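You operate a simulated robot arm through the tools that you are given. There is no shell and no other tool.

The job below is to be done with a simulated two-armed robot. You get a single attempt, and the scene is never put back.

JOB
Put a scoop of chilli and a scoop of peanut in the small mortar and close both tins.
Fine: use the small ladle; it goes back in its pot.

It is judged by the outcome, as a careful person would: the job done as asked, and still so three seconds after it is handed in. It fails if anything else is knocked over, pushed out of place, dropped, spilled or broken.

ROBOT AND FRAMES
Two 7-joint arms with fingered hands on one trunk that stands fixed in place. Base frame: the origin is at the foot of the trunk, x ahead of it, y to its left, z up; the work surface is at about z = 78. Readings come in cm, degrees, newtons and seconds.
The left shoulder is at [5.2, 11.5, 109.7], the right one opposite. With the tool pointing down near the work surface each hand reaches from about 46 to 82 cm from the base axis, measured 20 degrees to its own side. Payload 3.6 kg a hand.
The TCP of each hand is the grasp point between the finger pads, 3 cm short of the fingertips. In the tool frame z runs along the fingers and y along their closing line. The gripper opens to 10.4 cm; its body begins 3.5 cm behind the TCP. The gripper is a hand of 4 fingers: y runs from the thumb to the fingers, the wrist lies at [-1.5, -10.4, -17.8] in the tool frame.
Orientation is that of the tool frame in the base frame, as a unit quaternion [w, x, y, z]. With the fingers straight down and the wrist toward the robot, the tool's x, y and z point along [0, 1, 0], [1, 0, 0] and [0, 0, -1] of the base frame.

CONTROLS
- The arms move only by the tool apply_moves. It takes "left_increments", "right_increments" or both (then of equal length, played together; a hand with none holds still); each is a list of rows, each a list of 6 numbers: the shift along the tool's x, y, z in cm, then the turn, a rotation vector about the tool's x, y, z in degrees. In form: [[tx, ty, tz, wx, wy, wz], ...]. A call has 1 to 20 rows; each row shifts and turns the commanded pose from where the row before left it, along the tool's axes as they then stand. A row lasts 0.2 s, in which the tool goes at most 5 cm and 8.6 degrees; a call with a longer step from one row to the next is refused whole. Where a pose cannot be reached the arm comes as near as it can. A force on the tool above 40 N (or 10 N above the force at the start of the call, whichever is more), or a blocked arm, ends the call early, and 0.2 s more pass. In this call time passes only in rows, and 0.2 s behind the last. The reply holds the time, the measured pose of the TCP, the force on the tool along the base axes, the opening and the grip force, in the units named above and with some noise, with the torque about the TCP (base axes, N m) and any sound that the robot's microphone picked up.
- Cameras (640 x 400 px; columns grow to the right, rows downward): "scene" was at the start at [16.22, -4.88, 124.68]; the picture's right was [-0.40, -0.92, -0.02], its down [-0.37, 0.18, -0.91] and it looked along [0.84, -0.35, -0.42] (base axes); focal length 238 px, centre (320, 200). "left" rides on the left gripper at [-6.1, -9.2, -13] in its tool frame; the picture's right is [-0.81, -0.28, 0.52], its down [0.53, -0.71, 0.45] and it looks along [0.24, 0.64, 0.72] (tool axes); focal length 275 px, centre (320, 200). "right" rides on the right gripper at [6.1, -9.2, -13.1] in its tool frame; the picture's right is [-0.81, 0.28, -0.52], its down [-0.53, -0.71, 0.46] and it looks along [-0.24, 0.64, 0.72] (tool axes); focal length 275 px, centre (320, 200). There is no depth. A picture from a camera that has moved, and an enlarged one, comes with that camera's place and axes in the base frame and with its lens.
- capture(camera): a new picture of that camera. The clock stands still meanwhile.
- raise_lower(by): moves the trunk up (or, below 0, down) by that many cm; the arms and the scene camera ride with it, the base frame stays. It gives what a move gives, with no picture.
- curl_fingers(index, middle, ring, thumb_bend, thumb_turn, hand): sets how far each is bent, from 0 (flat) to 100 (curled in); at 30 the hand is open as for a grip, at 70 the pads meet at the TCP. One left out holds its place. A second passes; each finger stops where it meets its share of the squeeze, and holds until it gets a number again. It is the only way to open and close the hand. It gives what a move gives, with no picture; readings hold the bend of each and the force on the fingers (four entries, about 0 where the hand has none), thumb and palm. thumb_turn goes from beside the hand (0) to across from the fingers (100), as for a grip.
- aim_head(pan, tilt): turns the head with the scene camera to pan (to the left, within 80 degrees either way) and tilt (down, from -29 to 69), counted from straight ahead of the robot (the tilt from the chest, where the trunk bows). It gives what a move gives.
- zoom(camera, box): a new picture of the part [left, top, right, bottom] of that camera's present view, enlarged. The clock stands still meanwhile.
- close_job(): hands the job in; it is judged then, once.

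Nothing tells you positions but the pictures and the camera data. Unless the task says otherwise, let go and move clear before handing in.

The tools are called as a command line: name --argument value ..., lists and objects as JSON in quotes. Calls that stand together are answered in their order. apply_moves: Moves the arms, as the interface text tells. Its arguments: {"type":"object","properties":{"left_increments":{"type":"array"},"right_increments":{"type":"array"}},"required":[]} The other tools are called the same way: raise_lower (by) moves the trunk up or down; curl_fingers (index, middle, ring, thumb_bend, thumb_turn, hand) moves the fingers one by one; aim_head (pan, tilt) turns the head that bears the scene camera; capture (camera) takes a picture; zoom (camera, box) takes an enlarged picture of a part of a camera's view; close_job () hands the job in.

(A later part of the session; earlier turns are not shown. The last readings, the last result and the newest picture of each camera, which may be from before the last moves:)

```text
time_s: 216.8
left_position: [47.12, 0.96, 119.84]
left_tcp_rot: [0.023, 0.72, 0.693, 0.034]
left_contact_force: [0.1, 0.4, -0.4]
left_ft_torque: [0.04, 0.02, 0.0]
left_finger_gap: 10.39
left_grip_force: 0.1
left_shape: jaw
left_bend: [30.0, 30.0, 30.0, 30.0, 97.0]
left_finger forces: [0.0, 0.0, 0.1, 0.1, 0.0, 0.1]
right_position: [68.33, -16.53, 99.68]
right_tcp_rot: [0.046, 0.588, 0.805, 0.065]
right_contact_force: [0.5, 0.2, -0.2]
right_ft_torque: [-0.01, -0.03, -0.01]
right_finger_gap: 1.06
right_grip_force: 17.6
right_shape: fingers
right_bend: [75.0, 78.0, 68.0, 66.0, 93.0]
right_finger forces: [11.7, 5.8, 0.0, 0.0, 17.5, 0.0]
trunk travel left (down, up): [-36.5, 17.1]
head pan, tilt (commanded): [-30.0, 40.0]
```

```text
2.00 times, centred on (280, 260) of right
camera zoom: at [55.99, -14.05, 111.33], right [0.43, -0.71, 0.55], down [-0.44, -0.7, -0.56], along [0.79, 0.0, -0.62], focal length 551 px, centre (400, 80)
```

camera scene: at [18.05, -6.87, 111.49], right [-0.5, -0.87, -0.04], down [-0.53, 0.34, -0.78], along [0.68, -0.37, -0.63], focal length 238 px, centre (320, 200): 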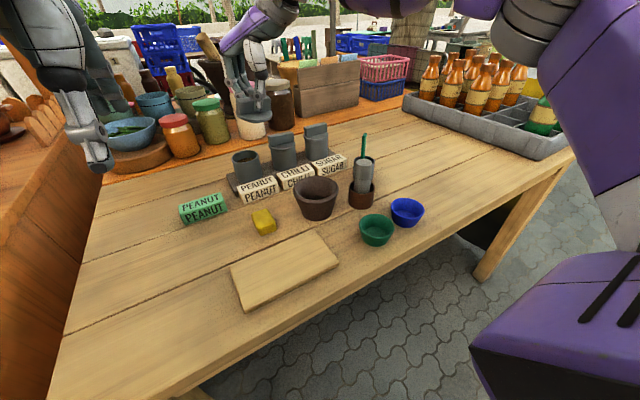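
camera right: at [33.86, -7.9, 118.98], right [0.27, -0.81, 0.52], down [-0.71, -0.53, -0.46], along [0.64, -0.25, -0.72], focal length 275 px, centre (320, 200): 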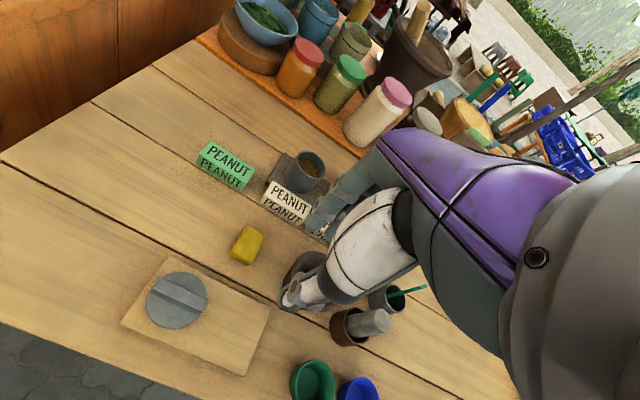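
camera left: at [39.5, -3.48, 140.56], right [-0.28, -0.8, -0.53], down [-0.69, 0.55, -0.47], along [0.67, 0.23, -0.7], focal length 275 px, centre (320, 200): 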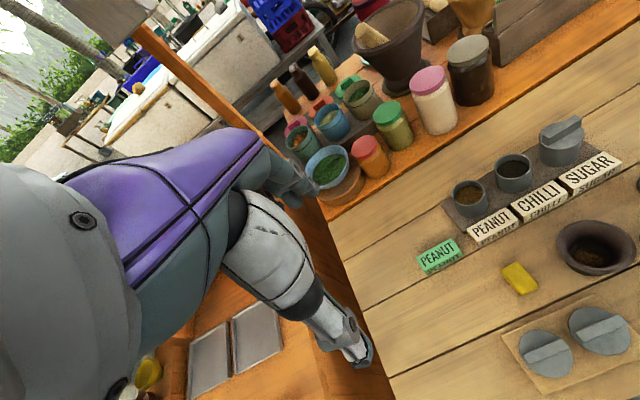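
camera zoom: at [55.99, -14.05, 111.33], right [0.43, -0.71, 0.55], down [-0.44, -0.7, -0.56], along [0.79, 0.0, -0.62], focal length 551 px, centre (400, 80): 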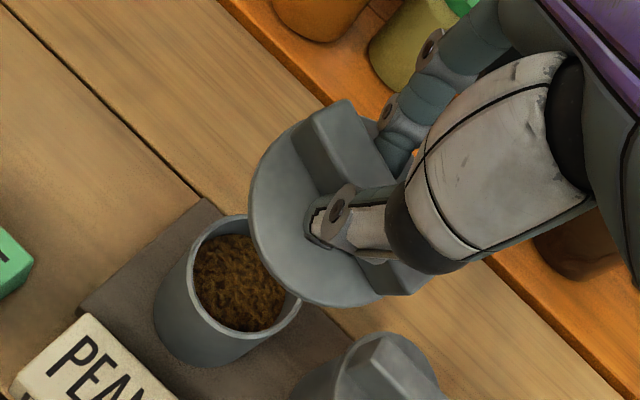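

With the 9° lean the arm holds this place. The lid's centre is at about (67.9, -15.8); I move it forward over the tin while lowering part way.

apply_moves --right_increments '[[-0.03, 0.25, 0.8, 0, 0, 0], [-0.03, 0.25, 0.9, 0, 0, 0], [-0.03, 0.15, 1.1, 0, 0, 0], [-0.03, 0.0, 1.2, 0, 0, 0], [-0.03, -0.15, 1.2, 0, 0, 0]]'

zoom --camera "scene" --box '[225, 130, 305, 220]'

zoom --camera "left" --box '[400, 80, 540, 210]'

zoom --camera "right" --box '[180, 160, 380, 360]'

```text
time_s: 218.0
left_position: [47.22, 0.95, 119.73]
left_tcp_rot: [0.022, 0.721, 0.692, 0.033]
left_contact_force: [-0.5, -0.6, -0.1]
left_ft_torque: [0.0, -0.01, 0.0]
left_finger_gap: 10.4
left_grip_force: 0.0
left_shape: jaw
left_bend: [30.0, 30.0, 30.0, 30.0, 97.0]
left_finger forces: [0.0, 0.0, 0.0, 0.0, 0.1, 0.0]
right_position: [69.72, -16.16, 94.68]
right_tcp_rot: [0.045, 0.588, 0.805, 0.064]
right_contact_force: [0.2, 0.0, -0.4]
right_ft_torque: [0.0, 0.0, -0.01]
right_finger_gap: 1.05
right_grip_force: 17.6
right_shape: fingers
right_bend: [75.0, 78.0, 68.0, 66.0, 93.0]
right_finger forces: [11.5, 5.9, 0.1, 0.1, 17.5, 0.1]
trunk travel left (down, up): [-36.5, 17.1]
head pan, tilt (commanded): [-30.0, 40.0]
```

```text
4.44 times, centred on (265, 175) of scene
camera zoom: at [15.95, -5.28, 126.13], right [-0.5, -0.87, -0.01], down [-0.55, 0.33, -0.77], along [0.67, -0.38, -0.64], focal length 1059 px, centre (564, 311)
```

zoom: 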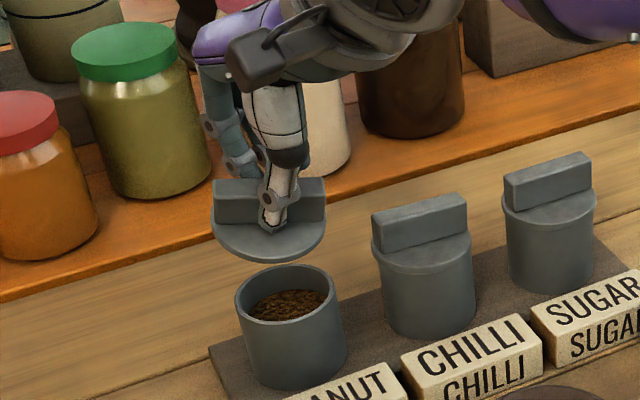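

```text
3.08 times, centred on (470, 145) of left
camera zoom: at [36.9, -4.95, 132.03], right [-0.26, -0.79, -0.55], down [-0.65, 0.57, -0.5], along [0.71, 0.23, -0.67], focal length 847 px, centre (-142, 369)
```

zoom: 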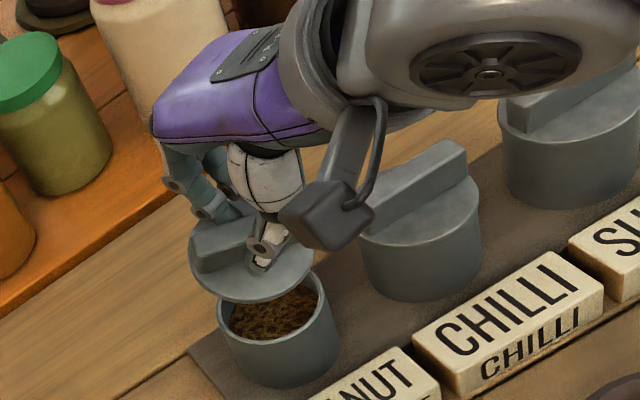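

```text
2.00 times, centred on (280, 260) of right
camera zoom: at [57.35, -13.79, 106.24], right [0.43, -0.71, 0.55], down [-0.44, -0.7, -0.56], along [0.79, 0.0, -0.62], focal length 551 px, centre (400, 80)
```

zoom: 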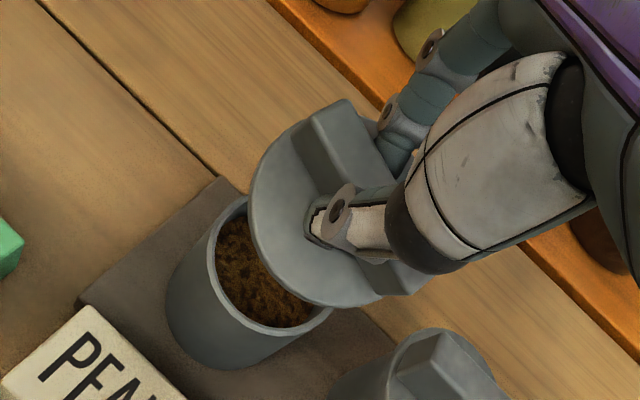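

Roughly aligned within a few millimetres. I lower 3 cm more and compare again.

apply_moves --right_increments '[[-0.033, -0.17, 0.99, 0, 0, 0], [-0.033, -0.17, 0.99, 0, 0, 0], [-0.033, -0.17, 0.99, 0, 0, 0]]'

zoom --camera "scene" --box '[230, 145, 300, 215]'

zoom --camera "left" --box '[410, 100, 530, 210]'

zoom --camera "right" --box '[190, 180, 350, 340]'

```text
time_s: 218.8
left_position: [47.14, 0.76, 119.77]
left_tcp_rot: [0.022, 0.72, 0.692, 0.033]
left_contact_force: [-1.7, 0.1, 0.4]
left_ft_torque: [-0.01, -0.02, 0.01]
left_finger_gap: 10.39
left_grip_force: 0.0
left_shape: jaw
left_bend: [30.0, 30.0, 30.0, 30.0, 97.0]
left_finger forces: [0.1, 0.0, 0.0, 0.0, 0.0, 0.0]
right_position: [69.71, -16.28, 91.67]
right_tcp_rot: [0.045, 0.587, 0.806, 0.063]
right_contact_force: [-0.6, -0.2, -0.5]
right_ft_torque: [0.02, 0.0, 0.02]
right_finger_gap: 1.05
right_grip_force: 17.3
right_shape: fingers
right_bend: [75.0, 78.0, 68.0, 66.0, 93.0]
right_finger forces: [11.6, 5.8, 0.0, 0.1, 17.5, 0.0]
trunk travel left (down, up): [-36.5, 17.1]
head pan, tilt (commanded): [-30.0, 40.0]
```

```text
5.71 times, centred on (265, 180) of scene
camera zoom: at [15.96, -5.28, 126.13], right [-0.5, -0.87, -0.01], down [-0.55, 0.33, -0.77], along [0.67, -0.38, -0.64], focal length 1362 px, centre (634, 314)
```

zoom: 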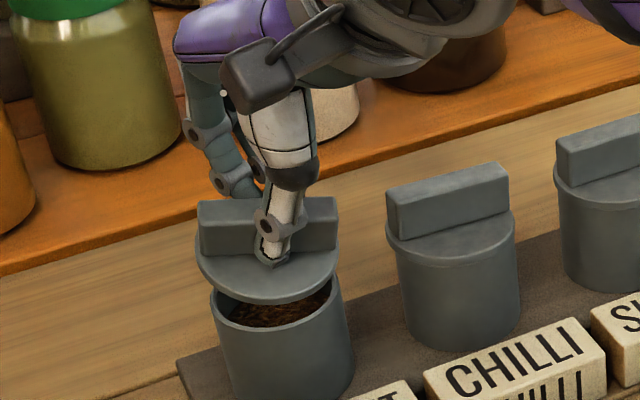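

```text
3.64 times, centred on (470, 155) of left
camera zoom: at [36.9, -4.96, 132.03], right [-0.26, -0.79, -0.55], down [-0.65, 0.57, -0.5], along [0.71, 0.23, -0.67], focal length 1001 px, centre (-226, 364)
```

zoom: 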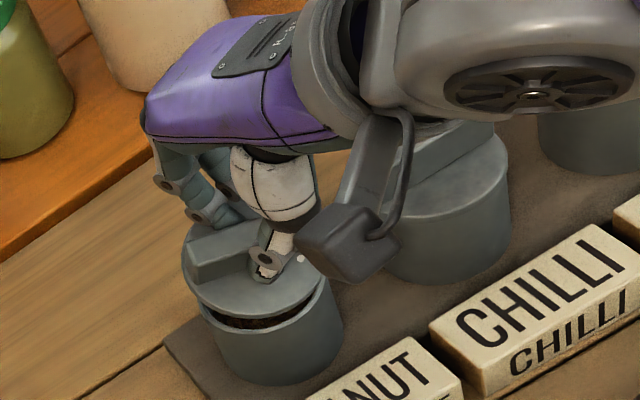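

```text
2.50 times, centred on (270, 260) of right
camera zoom: at [57.36, -13.85, 103.24], right [0.43, -0.72, 0.55], down [-0.44, -0.7, -0.56], along [0.79, 0.0, -0.62], focal length 688 px, centre (445, 50)
```

zoom: 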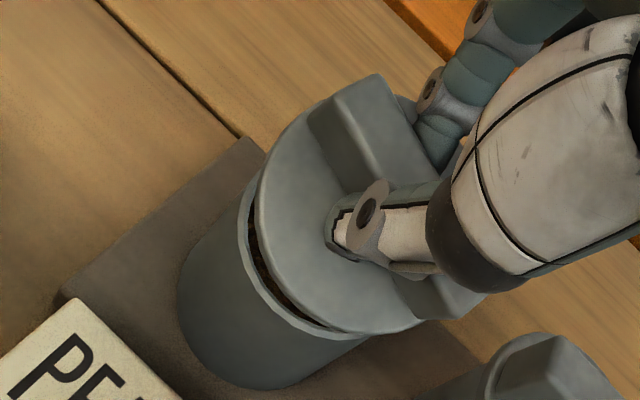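

The lid is about 1.5 cm above the rim with its near edge lower. I zoom in closely to judge the fore-aft alignment.

zoom --camera "scene" --box '[245, 160, 295, 210]'

zoom --camera "left" --box '[430, 130, 510, 205]'

zoom --camera "right" --box '[210, 190, 320, 320]'

```text
8.00 times, centred on (270, 185) of scene
camera zoom: at [15.96, -5.28, 126.13], right [-0.5, -0.87, -0.01], down [-0.55, 0.33, -0.77], along [0.67, -0.38, -0.64], focal length 1907 px, centre (720, 320)
```

zoom: 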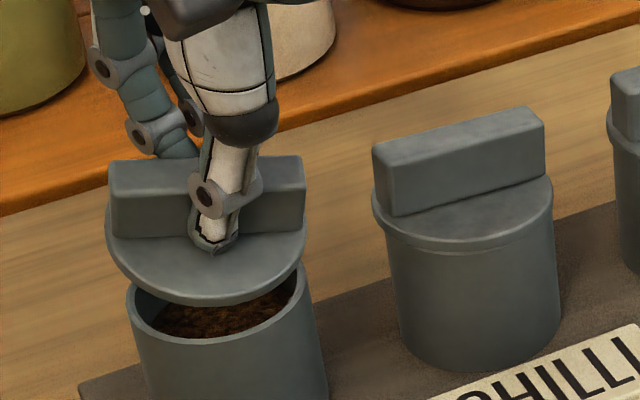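

```text
5.33 times, centred on (470, 168) of left
camera zoom: at [36.9, -4.96, 132.03], right [-0.26, -0.79, -0.55], down [-0.65, 0.57, -0.5], along [0.71, 0.23, -0.67], focal length 1468 px, centre (-480, 373)
```

zoom: 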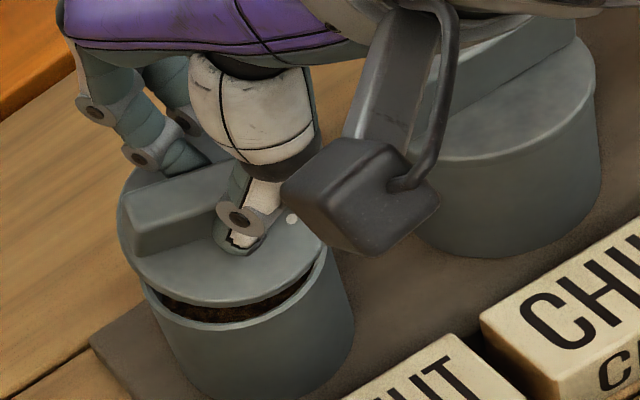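

```text
3.08 times, centred on (265, 255) of right
camera zoom: at [57.36, -13.85, 103.24], right [0.43, -0.72, 0.55], down [-0.44, -0.7, -0.56], along [0.79, 0.0, -0.62], focal length 847 px, centre (489, 31)
```

zoom: 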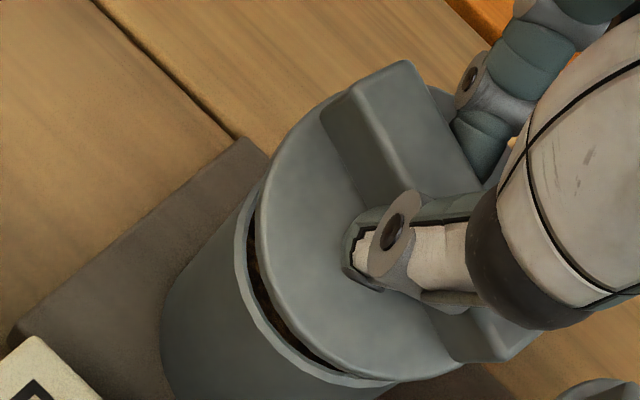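

Fore-aft and sideways the lid is within about 2 mm of where it should be. I lower it in small steps until the near edge touches the rim.

apply_moves --right_increments '[[-0.02, -0.07, 0.395, 0, 0, 0], [-0.02, -0.07, 0.395, 0, 0, 0], [-0.02, -0.07, 0.395, 0, 0, 0]]'

zoom --camera "scene" --box '[245, 160, 295, 210]'

zoom --camera "left" --box '[430, 130, 510, 205]'

zoom --camera "right" --box '[210, 190, 320, 320]'

```text
time_s: 219.6
left_position: [47.17, 0.93, 119.78]
left_tcp_rot: [0.022, 0.721, 0.692, 0.034]
left_contact_force: [-0.6, 1.6, -1.3]
left_ft_torque: [0.05, 0.0, 0.01]
left_finger_gap: 10.35
left_grip_force: 0.1
left_shape: jaw
left_bend: [30.0, 30.0, 30.0, 30.0, 97.0]
left_finger forces: [0.0, 0.1, 0.0, 0.1, 0.0, 0.0]
right_position: [69.71, -16.25, 90.42]
right_tcp_rot: [0.046, 0.587, 0.806, 0.065]
right_contact_force: [0.0, -0.5, -1.3]
right_ft_torque: [-0.02, -0.02, 0.0]
right_finger_gap: 1.05
right_grip_force: 17.0
right_shape: fingers
right_bend: [75.0, 78.0, 68.0, 66.0, 93.0]
right_finger forces: [11.7, 5.8, 0.0, 0.1, 17.5, 0.1]
trunk travel left (down, up): [-36.5, 17.1]
head pan, tilt (commanded): [-30.0, 40.0]
```

```text
8.00 times, centred on (270, 185) of scene
camera zoom: at [15.96, -5.29, 126.13], right [-0.5, -0.87, -0.01], down [-0.55, 0.33, -0.77], along [0.67, -0.38, -0.64], focal length 1907 px, centre (720, 320)
```

zoom: 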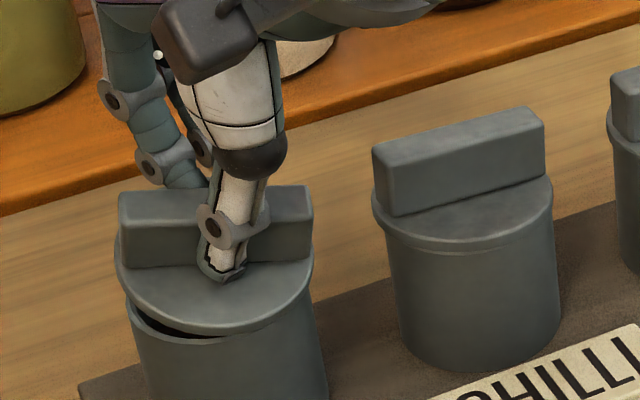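

```text
5.33 times, centred on (470, 168) of left
camera zoom: at [36.91, -4.96, 132.03], right [-0.26, -0.79, -0.55], down [-0.65, 0.57, -0.5], along [0.71, 0.23, -0.67], focal length 1468 px, centre (-480, 373)
```

zoom: 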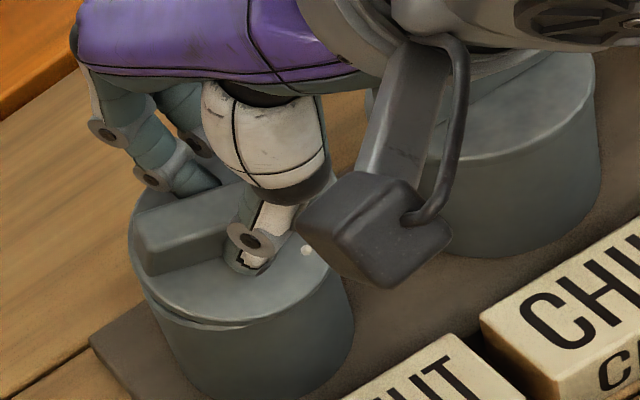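

```text
3.08 times, centred on (265, 255) of right
camera zoom: at [57.31, -13.91, 102.03], right [0.43, -0.71, 0.55], down [-0.44, -0.7, -0.56], along [0.79, 0.0, -0.62], focal length 847 px, centre (489, 31)
```

zoom: 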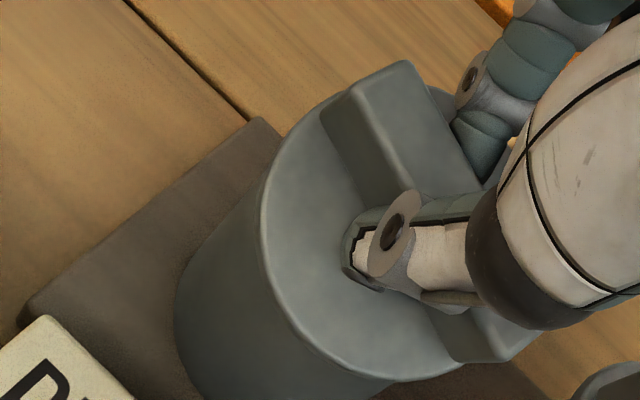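

Very close now; the near-right edge is about to touch. I lower a little more, watching the force.

apply_moves --right_increments '[[-0.02, -0.04, 0.3, 0, 0, 0]]'

zoom --camera "scene" --box '[245, 160, 295, 210]'

zoom --camera "left" --box '[430, 130, 510, 205]'

```text
time_s: 220.0
left_position: [47.24, 0.95, 119.68]
left_tcp_rot: [0.021, 0.721, 0.692, 0.034]
left_contact_force: [-0.1, 0.0, 0.0]
left_ft_torque: [0.03, 0.01, -0.04]
left_finger_gap: 10.4
left_grip_force: 0.0
left_shape: jaw
left_bend: [30.0, 30.0, 30.0, 30.0, 97.0]
left_finger forces: [0.0, 0.0, 0.0, 0.0, 0.0, 0.1]
right_position: [69.6, -16.29, 90.22]
right_tcp_rot: [0.045, 0.588, 0.805, 0.063]
right_contact_force: [-0.4, -1.1, -0.7]
right_ft_torque: [0.01, 0.03, 0.0]
right_finger_gap: 1.06
right_grip_force: 17.2
right_shape: fingers
right_bend: [75.0, 78.0, 68.0, 66.0, 93.0]
right_finger forces: [11.6, 5.8, 0.0, 0.0, 17.5, 0.0]
trunk travel left (down, up): [-36.5, 17.1]
head pan, tilt (commanded): [-30.0, 40.0]
```

```text
8.00 times, centred on (270, 185) of scene
camera zoom: at [15.96, -5.29, 126.13], right [-0.5, -0.87, -0.01], down [-0.55, 0.33, -0.77], along [0.67, -0.38, -0.64], focal length 1907 px, centre (720, 320)
```

zoom: 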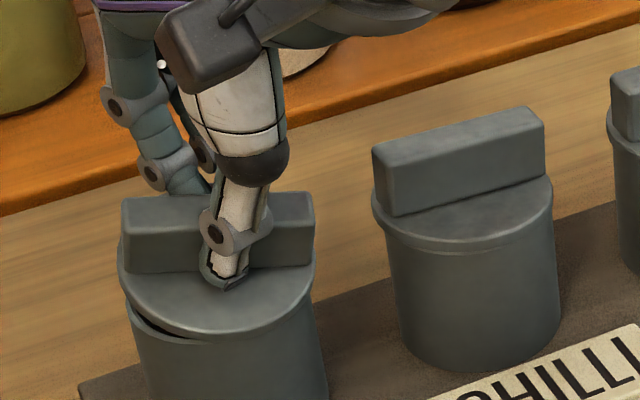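

```text
5.33 times, centred on (470, 168) of left
camera zoom: at [36.91, -4.97, 132.03], right [-0.26, -0.79, -0.55], down [-0.65, 0.57, -0.5], along [0.71, 0.23, -0.67], focal length 1468 px, centre (-480, 373)
```

zoom: 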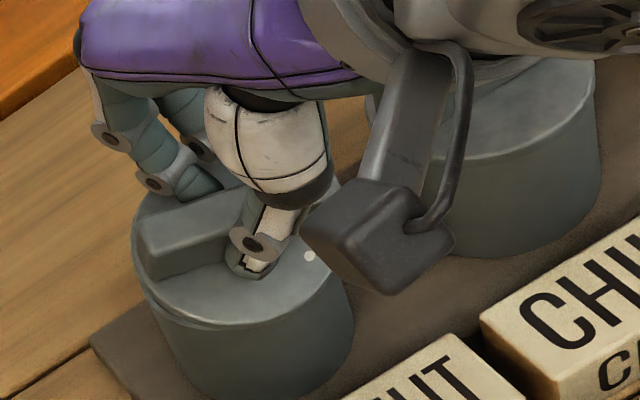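

apply_moves --right_increments '[[-0.02, -0.04, 0.3, 0, 0, 0]]'

zoom --camera "scene" --box '[245, 160, 295, 210]'

zoom --camera "left" --box '[430, 130, 510, 205]'

zoom --camera "right" --box '[210, 190, 320, 320]'

```text
time_s: 220.4
left_position: [47.21, 0.87, 119.66]
left_tcp_rot: [0.022, 0.72, 0.693, 0.034]
left_contact_force: [0.4, -0.2, 0.0]
left_ft_torque: [0.0, -0.01, -0.02]
left_finger_gap: 10.41
left_grip_force: 0.1
left_shape: jaw
left_bend: [30.0, 30.0, 30.0, 30.0, 97.0]
left_finger forces: [0.0, 0.0, 0.0, 0.0, 0.0, 0.0]
right_position: [69.82, -16.35, 90.0]
right_tcp_rot: [0.046, 0.588, 0.805, 0.065]
right_contact_force: [0.7, 0.3, 3.4]
right_ft_torque: [0.02, 0.05, 0.0]
right_finger_gap: 1.04
right_grip_force: 17.9
right_shape: fingers
right_bend: [75.0, 78.0, 68.0, 66.0, 93.0]
right_finger forces: [12.5, 6.5, 0.0, 0.0, 17.3, 0.1]
trunk travel left (down, up): [-36.5, 17.1]
head pan, tilt (commanded): [-30.0, 40.0]
```

```text
8.00 times, centred on (270, 185) of scene
camera zoom: at [15.96, -5.29, 126.13], right [-0.5, -0.87, -0.01], down [-0.55, 0.33, -0.77], along [0.67, -0.38, -0.64], focal length 1907 px, centre (720, 320)
```

zoom: 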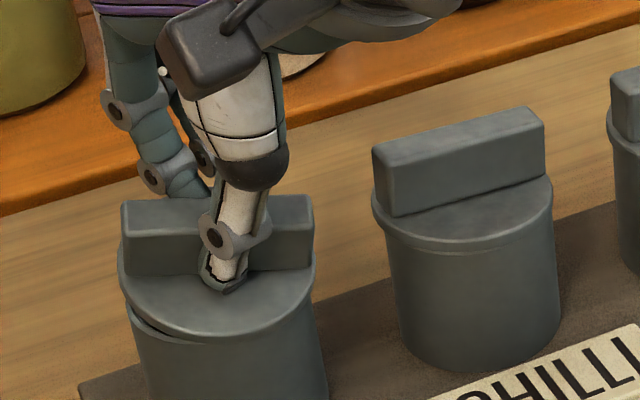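

```text
5.33 times, centred on (470, 168) of left
camera zoom: at [36.91, -4.97, 132.02], right [-0.26, -0.79, -0.55], down [-0.65, 0.57, -0.5], along [0.71, 0.23, -0.67], focal length 1468 px, centre (-480, 373)
```

zoom: 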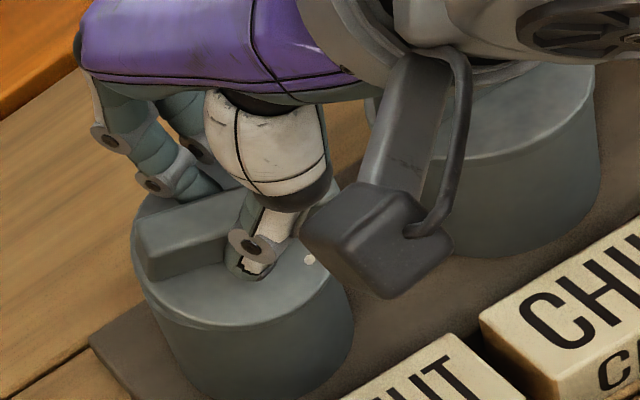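

```text
3.08 times, centred on (265, 255) of right
camera zoom: at [57.37, -13.94, 101.54], right [0.43, -0.72, 0.55], down [-0.44, -0.7, -0.56], along [0.79, 0.0, -0.61], focal length 847 px, centre (489, 31)
```

zoom: 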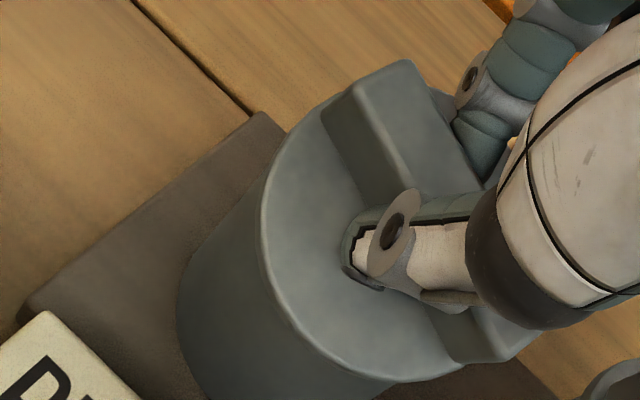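

The near edge rests on the rim (3 N). To give the far side of the plug room to drop in, I shift the lid about 2 mm back toward me and set it down again.

apply_moves --right_increments '[[0, 0.03, -0.25, 0, 0, 0], [0.076, -0.235, -0.03, 0, 0, 0], [0, -0.04, 0.3, 0, 0, 0]]'

zoom --camera "scene" --box '[245, 160, 295, 210]'

zoom --camera "right" --box '[210, 190, 320, 320]'

```text
time_s: 221.2
left_position: [47.28, 0.86, 119.75]
left_tcp_rot: [0.021, 0.721, 0.692, 0.034]
left_contact_force: [-0.2, -0.2, 0.0]
left_ft_torque: [0.01, -0.02, 0.0]
left_finger_gap: 10.37
left_grip_force: 0.1
left_shape: jaw
left_bend: [30.0, 30.0, 30.0, 30.0, 97.0]
left_finger forces: [0.0, 0.0, 0.0, 0.0, 0.0, 0.1]
right_position: [69.5, -16.32, 90.08]
right_tcp_rot: [0.048, 0.588, 0.805, 0.066]
right_contact_force: [4.4, 1.0, 9.5]
right_ft_torque: [0.02, -0.03, 0.01]
right_finger_gap: 1.04
right_grip_force: 20.4
right_shape: fingers
right_bend: [75.0, 79.0, 68.0, 66.0, 93.0]
right_finger forces: [14.8, 8.7, 0.0, 0.1, 17.1, 0.0]
trunk travel left (down, up): [-36.5, 17.1]
head pan, tilt (commanded): [-30.0, 40.0]
```

```text
8.00 times, centred on (270, 185) of scene
camera zoom: at [15.96, -5.29, 126.14], right [-0.5, -0.87, -0.01], down [-0.55, 0.33, -0.77], along [0.67, -0.38, -0.64], focal length 1907 px, centre (720, 320)
```

zoom: 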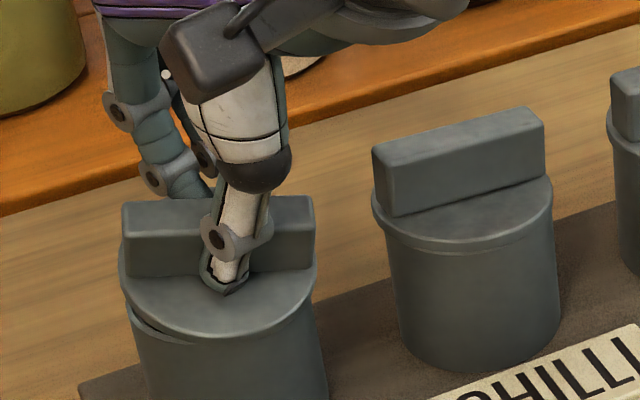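

```text
3.08 times, centred on (265, 255) of right
camera zoom: at [57.16, -13.96, 101.56], right [0.43, -0.72, 0.55], down [-0.44, -0.7, -0.57], along [0.79, 0.0, -0.61], focal length 847 px, centre (489, 31)
```

zoom: 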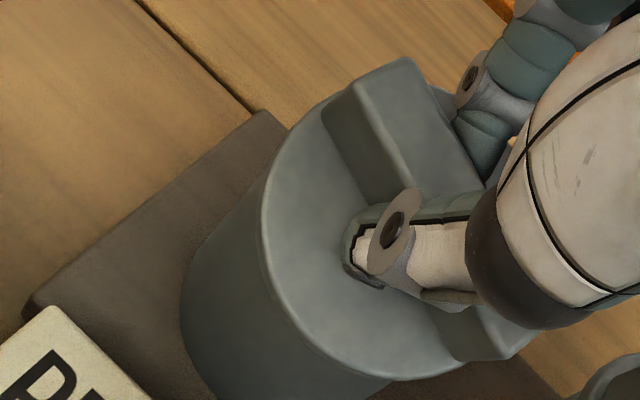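

There is some resistance, so the plug seems engaged at the near side. I ease off slightly and open the fingers gently so the far side can drop.

apply_moves --right_increments '[[-0.04, 0.12, -0.15, 0, 0, 0]]'

curl_fingers --hand "right" --index 68 --middle 68 --ring 66 --thumb_bend 63

zoom --camera "scene" --box '[245, 160, 295, 210]'

zoom --camera "left" --box '[430, 130, 510, 205]'

zoom --camera "right" --box '[210, 190, 320, 320]'

```text
time_s: 221.6
left_position: [47.28, 0.86, 119.76]
left_tcp_rot: [0.022, 0.72, 0.693, 0.034]
left_contact_force: [-0.2, 0.2, -0.8]
left_ft_torque: [-0.02, -0.01, 0.02]
left_finger_gap: 10.39
left_grip_force: 0.0
left_shape: jaw
left_bend: [30.0, 30.0, 30.0, 30.0, 97.0]
left_finger forces: [0.0, 0.0, 0.1, 0.1, 0.1, 0.1]
right_position: [69.51, -16.3, 89.98]
right_tcp_rot: [0.046, 0.588, 0.805, 0.065]
right_contact_force: [3.2, 0.5, 8.1]
right_ft_torque: [0.05, 0.01, -0.02]
right_finger_gap: 1.03
right_grip_force: 19.5
right_shape: fingers
right_bend: [75.0, 79.0, 68.0, 67.0, 93.0]
right_finger forces: [14.8, 7.3, 0.0, 0.1, 17.2, 0.0]
trunk travel left (down, up): [-36.5, 17.1]
head pan, tilt (commanded): [-30.0, 40.0]
```

```text
time_s: 222.6
left_position: [47.11, 0.84, 119.74]
left_tcp_rot: [0.022, 0.72, 0.693, 0.034]
left_contact_force: [-0.2, -0.4, -0.5]
left_ft_torque: [0.0, 0.03, -0.02]
left_finger_gap: 10.38
left_grip_force: 0.0
left_shape: jaw
left_bend: [30.0, 30.0, 30.0, 30.0, 97.0]
left_finger forces: [0.0, 0.0, 0.1, 0.1, 0.1, 0.1]
right_position: [69.49, -16.51, 90.05]
right_tcp_rot: [0.045, 0.588, 0.805, 0.063]
right_contact_force: [0.4, -0.2, 0.2]
right_ft_torque: [0.03, 0.01, -0.02]
right_finger_gap: 1.51
right_grip_force: 1.0
right_shape: fingers
right_bend: [67.0, 68.0, 66.0, 62.0, 97.0]
right_finger forces: [0.7, 0.1, 0.0, 0.0, 0.9, 0.0]
trunk travel left (down, up): [-36.5, 17.1]
head pan, tilt (commanded): [-30.0, 40.0]
```

```text
8.00 times, centred on (270, 185) of scene
camera zoom: at [15.97, -5.3, 126.13], right [-0.5, -0.87, -0.01], down [-0.55, 0.33, -0.77], along [0.67, -0.38, -0.64], focal length 1907 px, centre (720, 320)
```

zoom: 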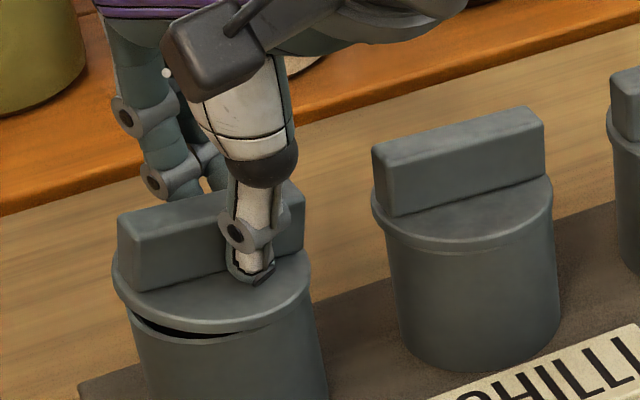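

```text
5.33 times, centred on (470, 168) of left
camera zoom: at [36.92, -4.98, 132.01], right [-0.26, -0.79, -0.55], down [-0.65, 0.57, -0.5], along [0.71, 0.23, -0.67], focal length 1468 px, centre (-480, 373)
```

zoom: 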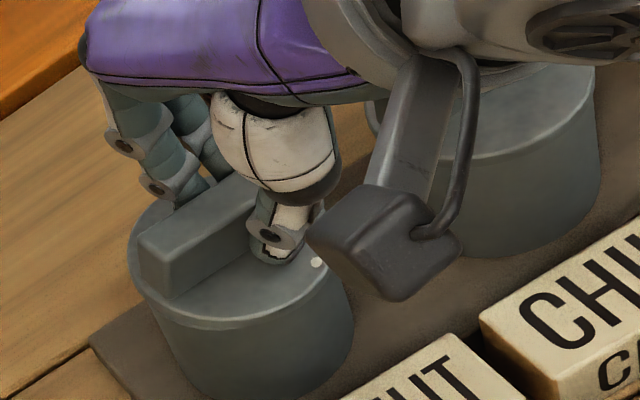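

```text
3.08 times, centred on (265, 255) of right
camera zoom: at [57.22, -14.0, 101.54], right [0.43, -0.71, 0.55], down [-0.44, -0.7, -0.56], along [0.79, 0.0, -0.62], focal length 847 px, centre (489, 31)
```

zoom: 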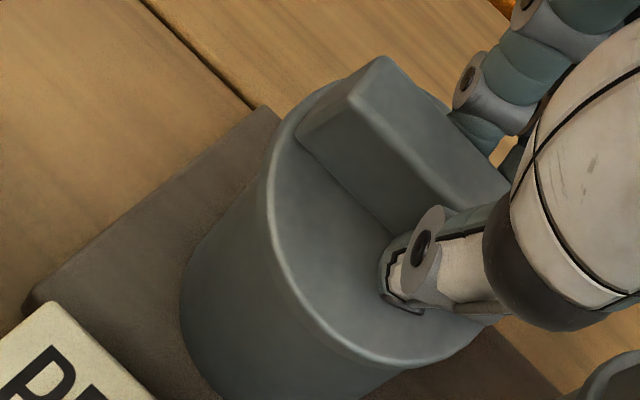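

Released, the lid now shows a small gap at the near-left, so its plug seems to catch on the near rim. I take hold lightly again, lift a hair, move it about 3 mm away from me and slightly right, and set it down.

curl_fingers --hand "right" --index 76 --middle 75 --thumb_bend 75

zoom --camera "scene" --box '[245, 160, 295, 210]'

zoom --camera "right" --box '[210, 190, 320, 320]'

```text
time_s: 223.6
left_position: [47.21, 0.82, 119.7]
left_tcp_rot: [0.021, 0.72, 0.693, 0.034]
left_contact_force: [-0.1, 0.1, -1.0]
left_ft_torque: [0.0, 0.03, 0.01]
left_finger_gap: 10.37
left_grip_force: 0.0
left_shape: jaw
left_bend: [30.0, 30.0, 30.0, 30.0, 97.0]
left_finger forces: [0.0, 0.0, 0.1, 0.1, 0.1, 0.0]
right_position: [69.59, -16.51, 90.07]
right_tcp_rot: [0.045, 0.588, 0.805, 0.064]
right_contact_force: [0.3, -0.2, -0.5]
right_ft_torque: [0.0, -0.05, 0.02]
right_finger_gap: 1.16
right_grip_force: 12.9
right_shape: fingers
right_bend: [74.0, 74.0, 66.0, 64.0, 96.0]
right_finger forces: [9.5, 3.5, 0.0, 0.0, 13.1, 0.0]
trunk travel left (down, up): [-36.5, 17.1]
head pan, tilt (commanded): [-30.0, 40.0]
```

```text
8.00 times, centred on (270, 185) of scene
camera zoom: at [15.97, -5.31, 126.13], right [-0.5, -0.87, -0.01], down [-0.55, 0.33, -0.77], along [0.67, -0.38, -0.64], focal length 1907 px, centre (720, 320)
```

zoom: 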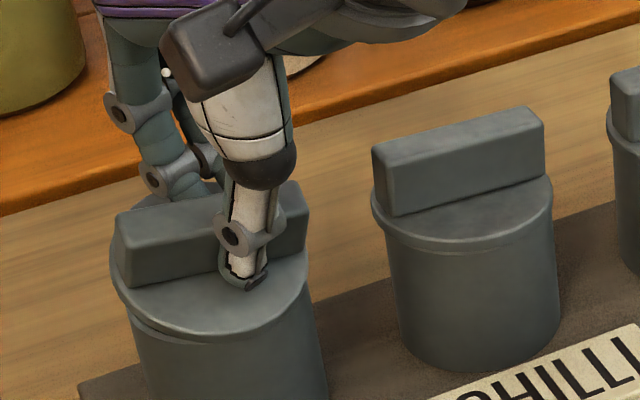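

```text
3.08 times, centred on (265, 255) of right
camera zoom: at [57.23, -14.0, 101.56], right [0.43, -0.71, 0.55], down [-0.44, -0.7, -0.56], along [0.79, 0.0, -0.62], focal length 847 px, centre (489, 31)
```

zoom: 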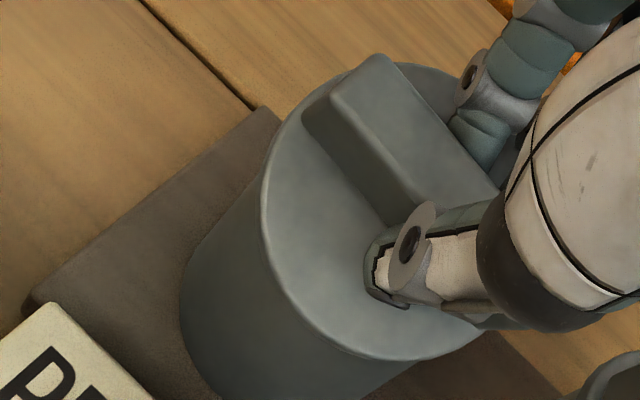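

apply_moves --right_increments '[[0, 0.03, -0.25, 0, 0, 0], [-0.28, 0.25, 0, 0, 0, 0], [0, -0.04, 0.3, 0, 0, 0]]'

zoom --camera "scene" --box '[245, 160, 295, 210]'

zoom --camera "right" --box '[210, 190, 320, 320]'

```text
time_s: 224.4
left_position: [47.18, 0.85, 119.78]
left_tcp_rot: [0.021, 0.72, 0.693, 0.034]
left_contact_force: [0.3, -0.4, -0.3]
left_ft_torque: [0.02, 0.02, 0.0]
left_finger_gap: 10.38
left_grip_force: 0.0
left_shape: jaw
left_bend: [30.0, 30.0, 30.0, 30.0, 97.0]
left_finger forces: [0.1, 0.1, 0.1, 0.0, 0.0, 0.0]
right_position: [69.98, -16.66, 90.02]
right_tcp_rot: [0.046, 0.588, 0.805, 0.064]
right_contact_force: [0.4, -0.1, -0.4]
right_ft_torque: [0.0, 0.01, 0.01]
right_finger_gap: 1.16
right_grip_force: 13.0
right_shape: fingers
right_bend: [74.0, 74.0, 66.0, 64.0, 96.0]
right_finger forces: [9.4, 3.6, 0.0, 0.1, 13.0, 0.0]
trunk travel left (down, up): [-36.5, 17.1]
head pan, tilt (commanded): [-30.0, 40.0]
```

```text
8.00 times, centred on (270, 185) of scene
camera zoom: at [15.97, -5.31, 126.13], right [-0.5, -0.87, -0.01], down [-0.55, 0.33, -0.77], along [0.67, -0.38, -0.64], focal length 1907 px, centre (720, 320)
```

zoom: 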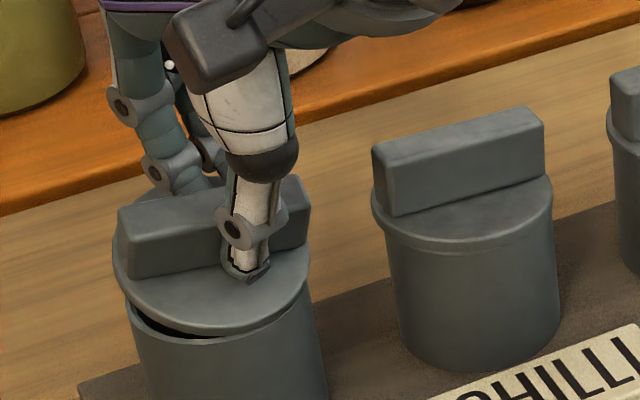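

```text
3.08 times, centred on (265, 255) of right
camera zoom: at [57.54, -14.18, 101.55], right [0.43, -0.71, 0.55], down [-0.44, -0.7, -0.56], along [0.79, 0.0, -0.61], focal length 847 px, centre (489, 31)
```

zoom: 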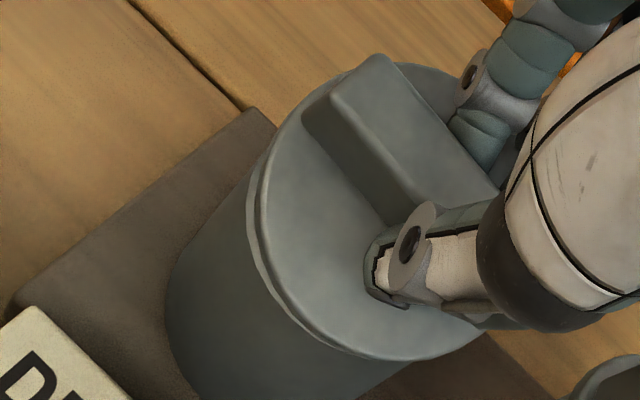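

The lid hangs just above the rim again, now better centred. I lower it onto the rim.

apply_moves --right_increments '[[0, -0.04, 0.3, 0, 0, 0]]'

zoom --camera "scene" --box '[245, 160, 295, 210]'

zoom --camera "left" --box '[430, 130, 510, 205]'

zoom --camera "right" --box '[210, 190, 320, 320]'

```text
time_s: 224.8
left_position: [47.18, 0.85, 119.65]
left_tcp_rot: [0.021, 0.72, 0.693, 0.034]
left_contact_force: [0.0, -0.3, 0.1]
left_ft_torque: [0.04, 0.02, 0.0]
left_finger_gap: 10.35
left_grip_force: 0.1
left_shape: jaw
left_bend: [30.0, 30.0, 30.0, 30.0, 97.0]
left_finger forces: [0.0, 0.0, 0.0, 0.0, 0.0, 0.0]
right_position: [69.91, -16.62, 89.84]
right_tcp_rot: [0.046, 0.587, 0.805, 0.063]
right_contact_force: [-0.5, -0.4, 2.6]
right_ft_torque: [-0.01, 0.11, 0.0]
right_finger_gap: 1.14
right_grip_force: 12.9
right_shape: fingers
right_bend: [74.0, 74.0, 66.0, 64.0, 96.0]
right_finger forces: [9.6, 3.4, 0.0, 0.1, 12.9, 0.0]
trunk travel left (down, up): [-36.5, 17.1]
head pan, tilt (commanded): [-30.0, 40.0]
```

```text
8.00 times, centred on (270, 185) of scene
camera zoom: at [15.97, -5.31, 126.13], right [-0.5, -0.87, -0.01], down [-0.55, 0.33, -0.77], along [0.67, -0.38, -0.64], focal length 1907 px, centre (720, 320)
```

zoom: 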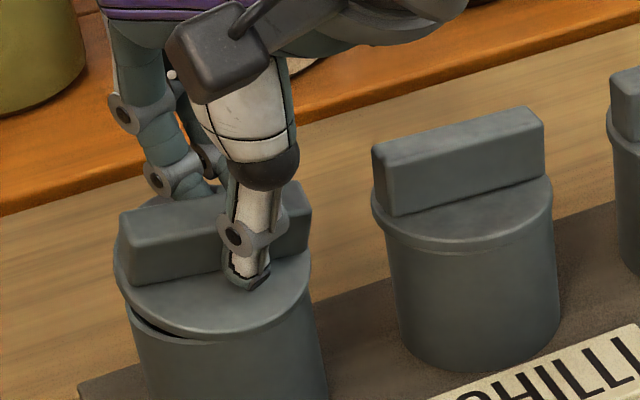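

```text
5.33 times, centred on (470, 168) of left
camera zoom: at [36.93, -4.99, 132.01], right [-0.27, -0.79, -0.55], down [-0.65, 0.57, -0.5], along [0.71, 0.23, -0.67], focal length 1468 px, centre (-480, 373)
```

zoom: 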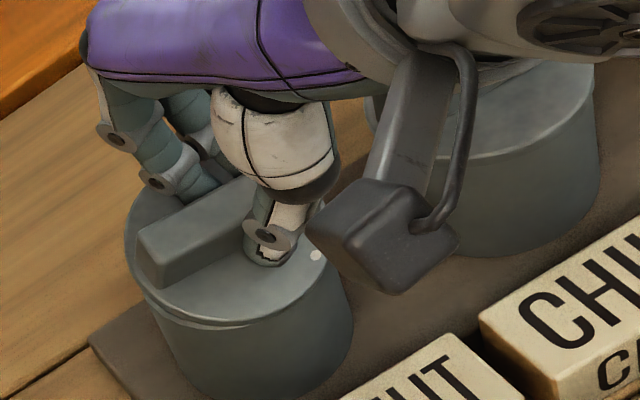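

```text
3.08 times, centred on (265, 255) of right
camera zoom: at [57.56, -14.19, 101.25], right [0.43, -0.72, 0.55], down [-0.44, -0.7, -0.56], along [0.79, 0.0, -0.61], focal length 847 px, centre (489, 31)
```

zoom: 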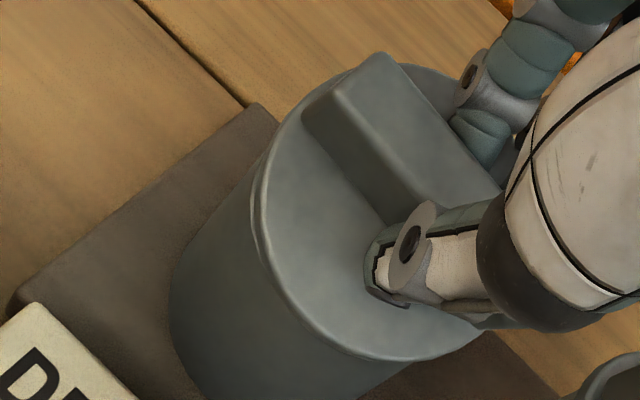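

Contact again, lightly. I release once more.

curl_fingers --hand "right" --index 67 --middle 67 --ring 64 --thumb_bend 62

zoom --camera "scene" --box '[245, 160, 295, 210]'

zoom --camera "left" --box '[430, 130, 510, 205]'

zoom --camera "right" --box '[210, 190, 320, 320]'

```text
time_s: 225.8
left_position: [47.36, 0.89, 119.84]
left_tcp_rot: [0.022, 0.721, 0.692, 0.034]
left_contact_force: [0.1, -0.2, 0.0]
left_ft_torque: [-0.01, 0.0, 0.0]
left_finger_gap: 10.4
left_grip_force: 0.0
left_shape: jaw
left_bend: [30.0, 30.0, 30.0, 30.0, 97.0]
left_finger forces: [0.0, 0.1, 0.1, 0.0, 0.0, 0.0]
right_position: [69.89, -16.59, 89.56]
right_tcp_rot: [0.046, 0.588, 0.805, 0.064]
right_contact_force: [1.0, 0.1, -0.4]
right_ft_torque: [0.01, 0.02, -0.02]
right_finger_gap: 1.58
right_grip_force: 0.4
right_shape: fingers
right_bend: [66.0, 67.0, 64.0, 62.0, 97.0]
right_finger forces: [0.4, 0.0, 0.0, 0.1, 0.2, 0.0]
trunk travel left (down, up): [-36.5, 17.1]
head pan, tilt (commanded): [-30.0, 40.0]
```

```text
8.00 times, centred on (270, 185) of scene
camera zoom: at [15.98, -5.32, 126.13], right [-0.5, -0.87, -0.01], down [-0.55, 0.33, -0.77], along [0.67, -0.38, -0.64], focal length 1907 px, centre (720, 320)
```

zoom: 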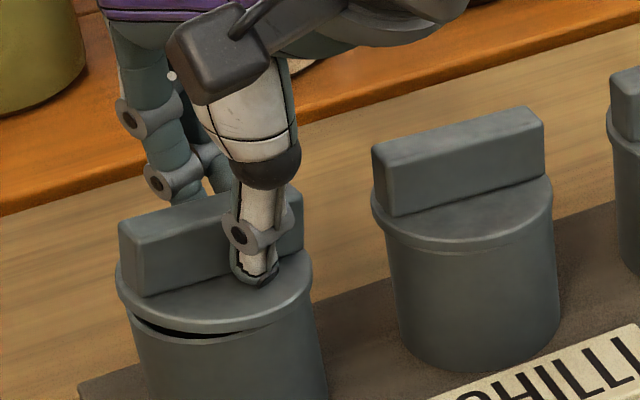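

```text
5.33 times, centred on (470, 168) of left
camera zoom: at [36.94, -5.0, 132.0], right [-0.27, -0.79, -0.55], down [-0.65, 0.57, -0.5], along [0.71, 0.23, -0.67], focal length 1468 px, centre (-480, 373)
```

zoom: 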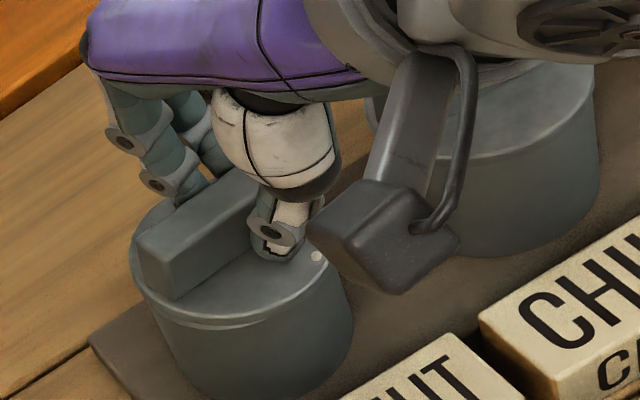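

```text
3.08 times, centred on (265, 255) of right
camera zoom: at [57.56, -14.19, 101.22], right [0.43, -0.71, 0.55], down [-0.44, -0.7, -0.56], along [0.79, 0.0, -0.62], focal length 847 px, centre (489, 31)
```

zoom: 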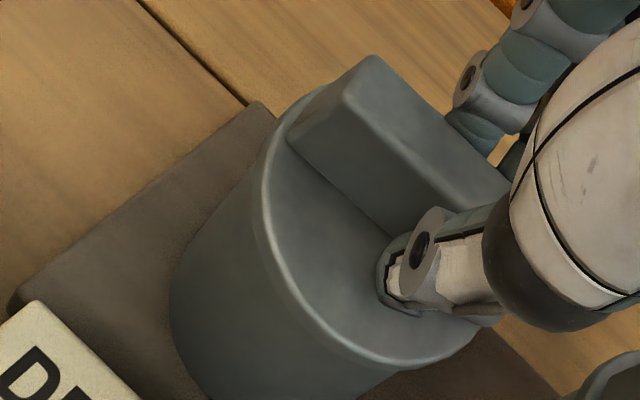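

I want to see the lid without the hand, so I open further and rise straight up.

apply_moves --right_increments '[[0, 0.05, -0.3, 0, 0, 0]]'

curl_fingers --hand "right" --index 58 --middle 58 --ring 56 --thumb_bend 55

apply_moves --right_increments '[[0, 0.16, -1.0, 0, 0, 0], [0, 0.16, -1.0, 0, 0, 0], [0, 0.3, -1.8, 0, 0, 0], [0, 0.0, -2.0, 0, 0, 0], [0, -0.5, -2.0, 0, 0, 0]]'

zoom --camera "scene" --box '[240, 150, 300, 210]'

zoom --camera "left" --box '[420, 110, 540, 210]'

zoom --camera "right" --box '[160, 200, 340, 370]'

```text
time_s: 226.2
left_position: [47.3, 0.94, 119.72]
left_tcp_rot: [0.022, 0.721, 0.692, 0.035]
left_contact_force: [1.7, 0.4, 0.0]
left_ft_torque: [0.02, -0.03, -0.01]
left_finger_gap: 10.4
left_grip_force: 0.1
left_shape: jaw
left_bend: [30.0, 30.0, 30.0, 30.0, 97.0]
left_finger forces: [0.1, 0.1, 0.1, 0.0, 0.0, 0.0]
right_position: [69.83, -16.57, 90.02]
right_tcp_rot: [0.046, 0.588, 0.805, 0.064]
right_contact_force: [0.0, 0.2, -0.6]
right_ft_torque: [-0.02, -0.01, 0.02]
right_finger_gap: 1.56
right_grip_force: 0.2
right_shape: fingers
right_bend: [67.0, 67.0, 64.0, 62.0, 97.0]
right_finger forces: [0.3, 0.0, 0.0, 0.1, 0.1, 0.1]
trunk travel left (down, up): [-36.5, 17.1]
head pan, tilt (commanded): [-30.0, 40.0]
```

```text
time_s: 227.2
left_position: [47.26, 0.92, 119.81]
left_tcp_rot: [0.022, 0.72, 0.693, 0.033]
left_contact_force: [-0.5, -0.5, -0.4]
left_ft_torque: [-0.01, 0.01, 0.02]
left_finger_gap: 10.38
left_grip_force: 0.1
left_shape: jaw
left_bend: [30.0, 30.0, 30.0, 30.0, 97.0]
left_finger forces: [0.0, 0.1, 0.0, 0.0, 0.0, 0.0]
right_position: [69.92, -16.68, 89.94]
right_tcp_rot: [0.046, 0.588, 0.805, 0.064]
right_contact_force: [0.1, -0.9, 0.9]
right_ft_torque: [0.01, -0.05, 0.02]
right_finger_gap: 3.58
right_grip_force: 0.0
right_shape: fingers
right_bend: [57.0, 57.0, 56.0, 55.0, 97.0]
right_finger forces: [0.0, 0.0, 0.1, 0.0, 0.0, 0.1]
trunk travel left (down, up): [-36.5, 17.1]
head pan, tilt (commanded): [-30.0, 40.0]
```

```text
time_s: 228.4
left_position: [47.2, 0.74, 119.73]
left_tcp_rot: [0.021, 0.72, 0.693, 0.034]
left_contact_force: [-0.6, -0.7, -0.2]
left_ft_torque: [-0.02, -0.03, -0.03]
left_finger_gap: 10.38
left_grip_force: 0.0
left_shape: jaw
left_bend: [30.0, 30.0, 30.0, 30.0, 97.0]
left_finger forces: [0.0, 0.0, 0.1, 0.0, 0.1, 0.0]
right_position: [68.97, -16.97, 97.82]
right_tcp_rot: [0.045, 0.588, 0.805, 0.064]
right_contact_force: [-0.6, 0.0, 0.6]
right_ft_torque: [0.01, -0.03, -0.01]
right_finger_gap: 3.6
right_grip_force: 0.0
right_shape: fingers
right_bend: [57.0, 57.0, 56.0, 55.0, 97.0]
right_finger forces: [0.0, 0.1, 0.1, 0.0, 0.0, 0.0]
trunk travel left (down, up): [-36.5, 17.1]
head pan, tilt (commanded): [-30.0, 40.0]
```

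```text
6.67 times, centred on (270, 180) of scene
camera zoom: at [15.98, -5.33, 126.13], right [-0.5, -0.87, -0.01], down [-0.55, 0.33, -0.77], along [0.67, -0.38, -0.64], focal length 1589 px, centre (653, 333)
```

zoom: 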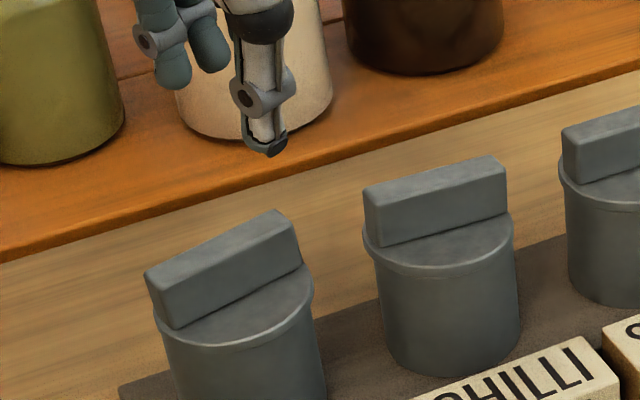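

```text
4.00 times, centred on (480, 160) of left
camera zoom: at [36.94, -5.01, 131.99], right [-0.27, -0.79, -0.55], down [-0.65, 0.57, -0.5], along [0.71, 0.23, -0.67], focal length 1101 px, centre (-320, 360)
```

zoom: 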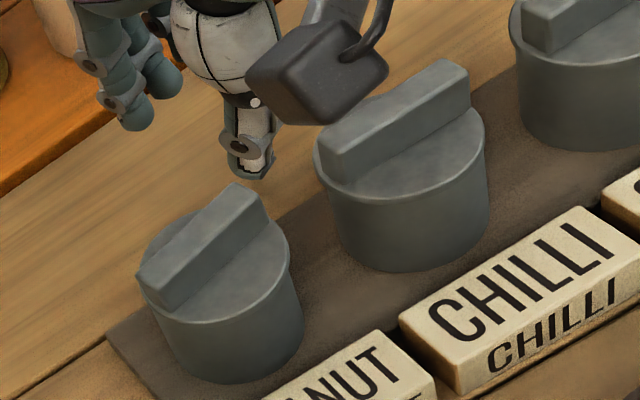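

```text
2.35 times, centred on (250, 285) of right
camera zoom: at [56.56, -14.6, 109.32], right [0.43, -0.71, 0.55], down [-0.44, -0.7, -0.56], along [0.79, 0.0, -0.62], focal length 648 px, centre (485, 0)
```

zoom: 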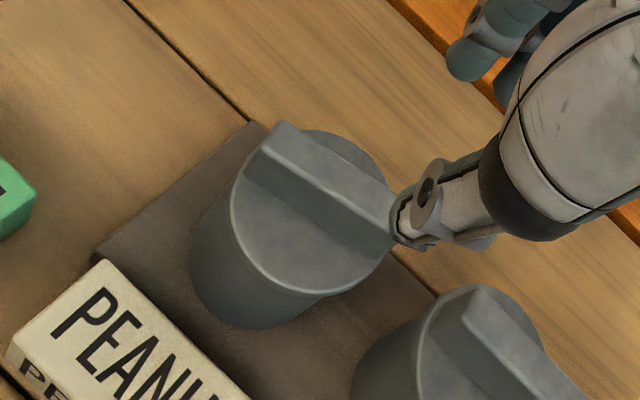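

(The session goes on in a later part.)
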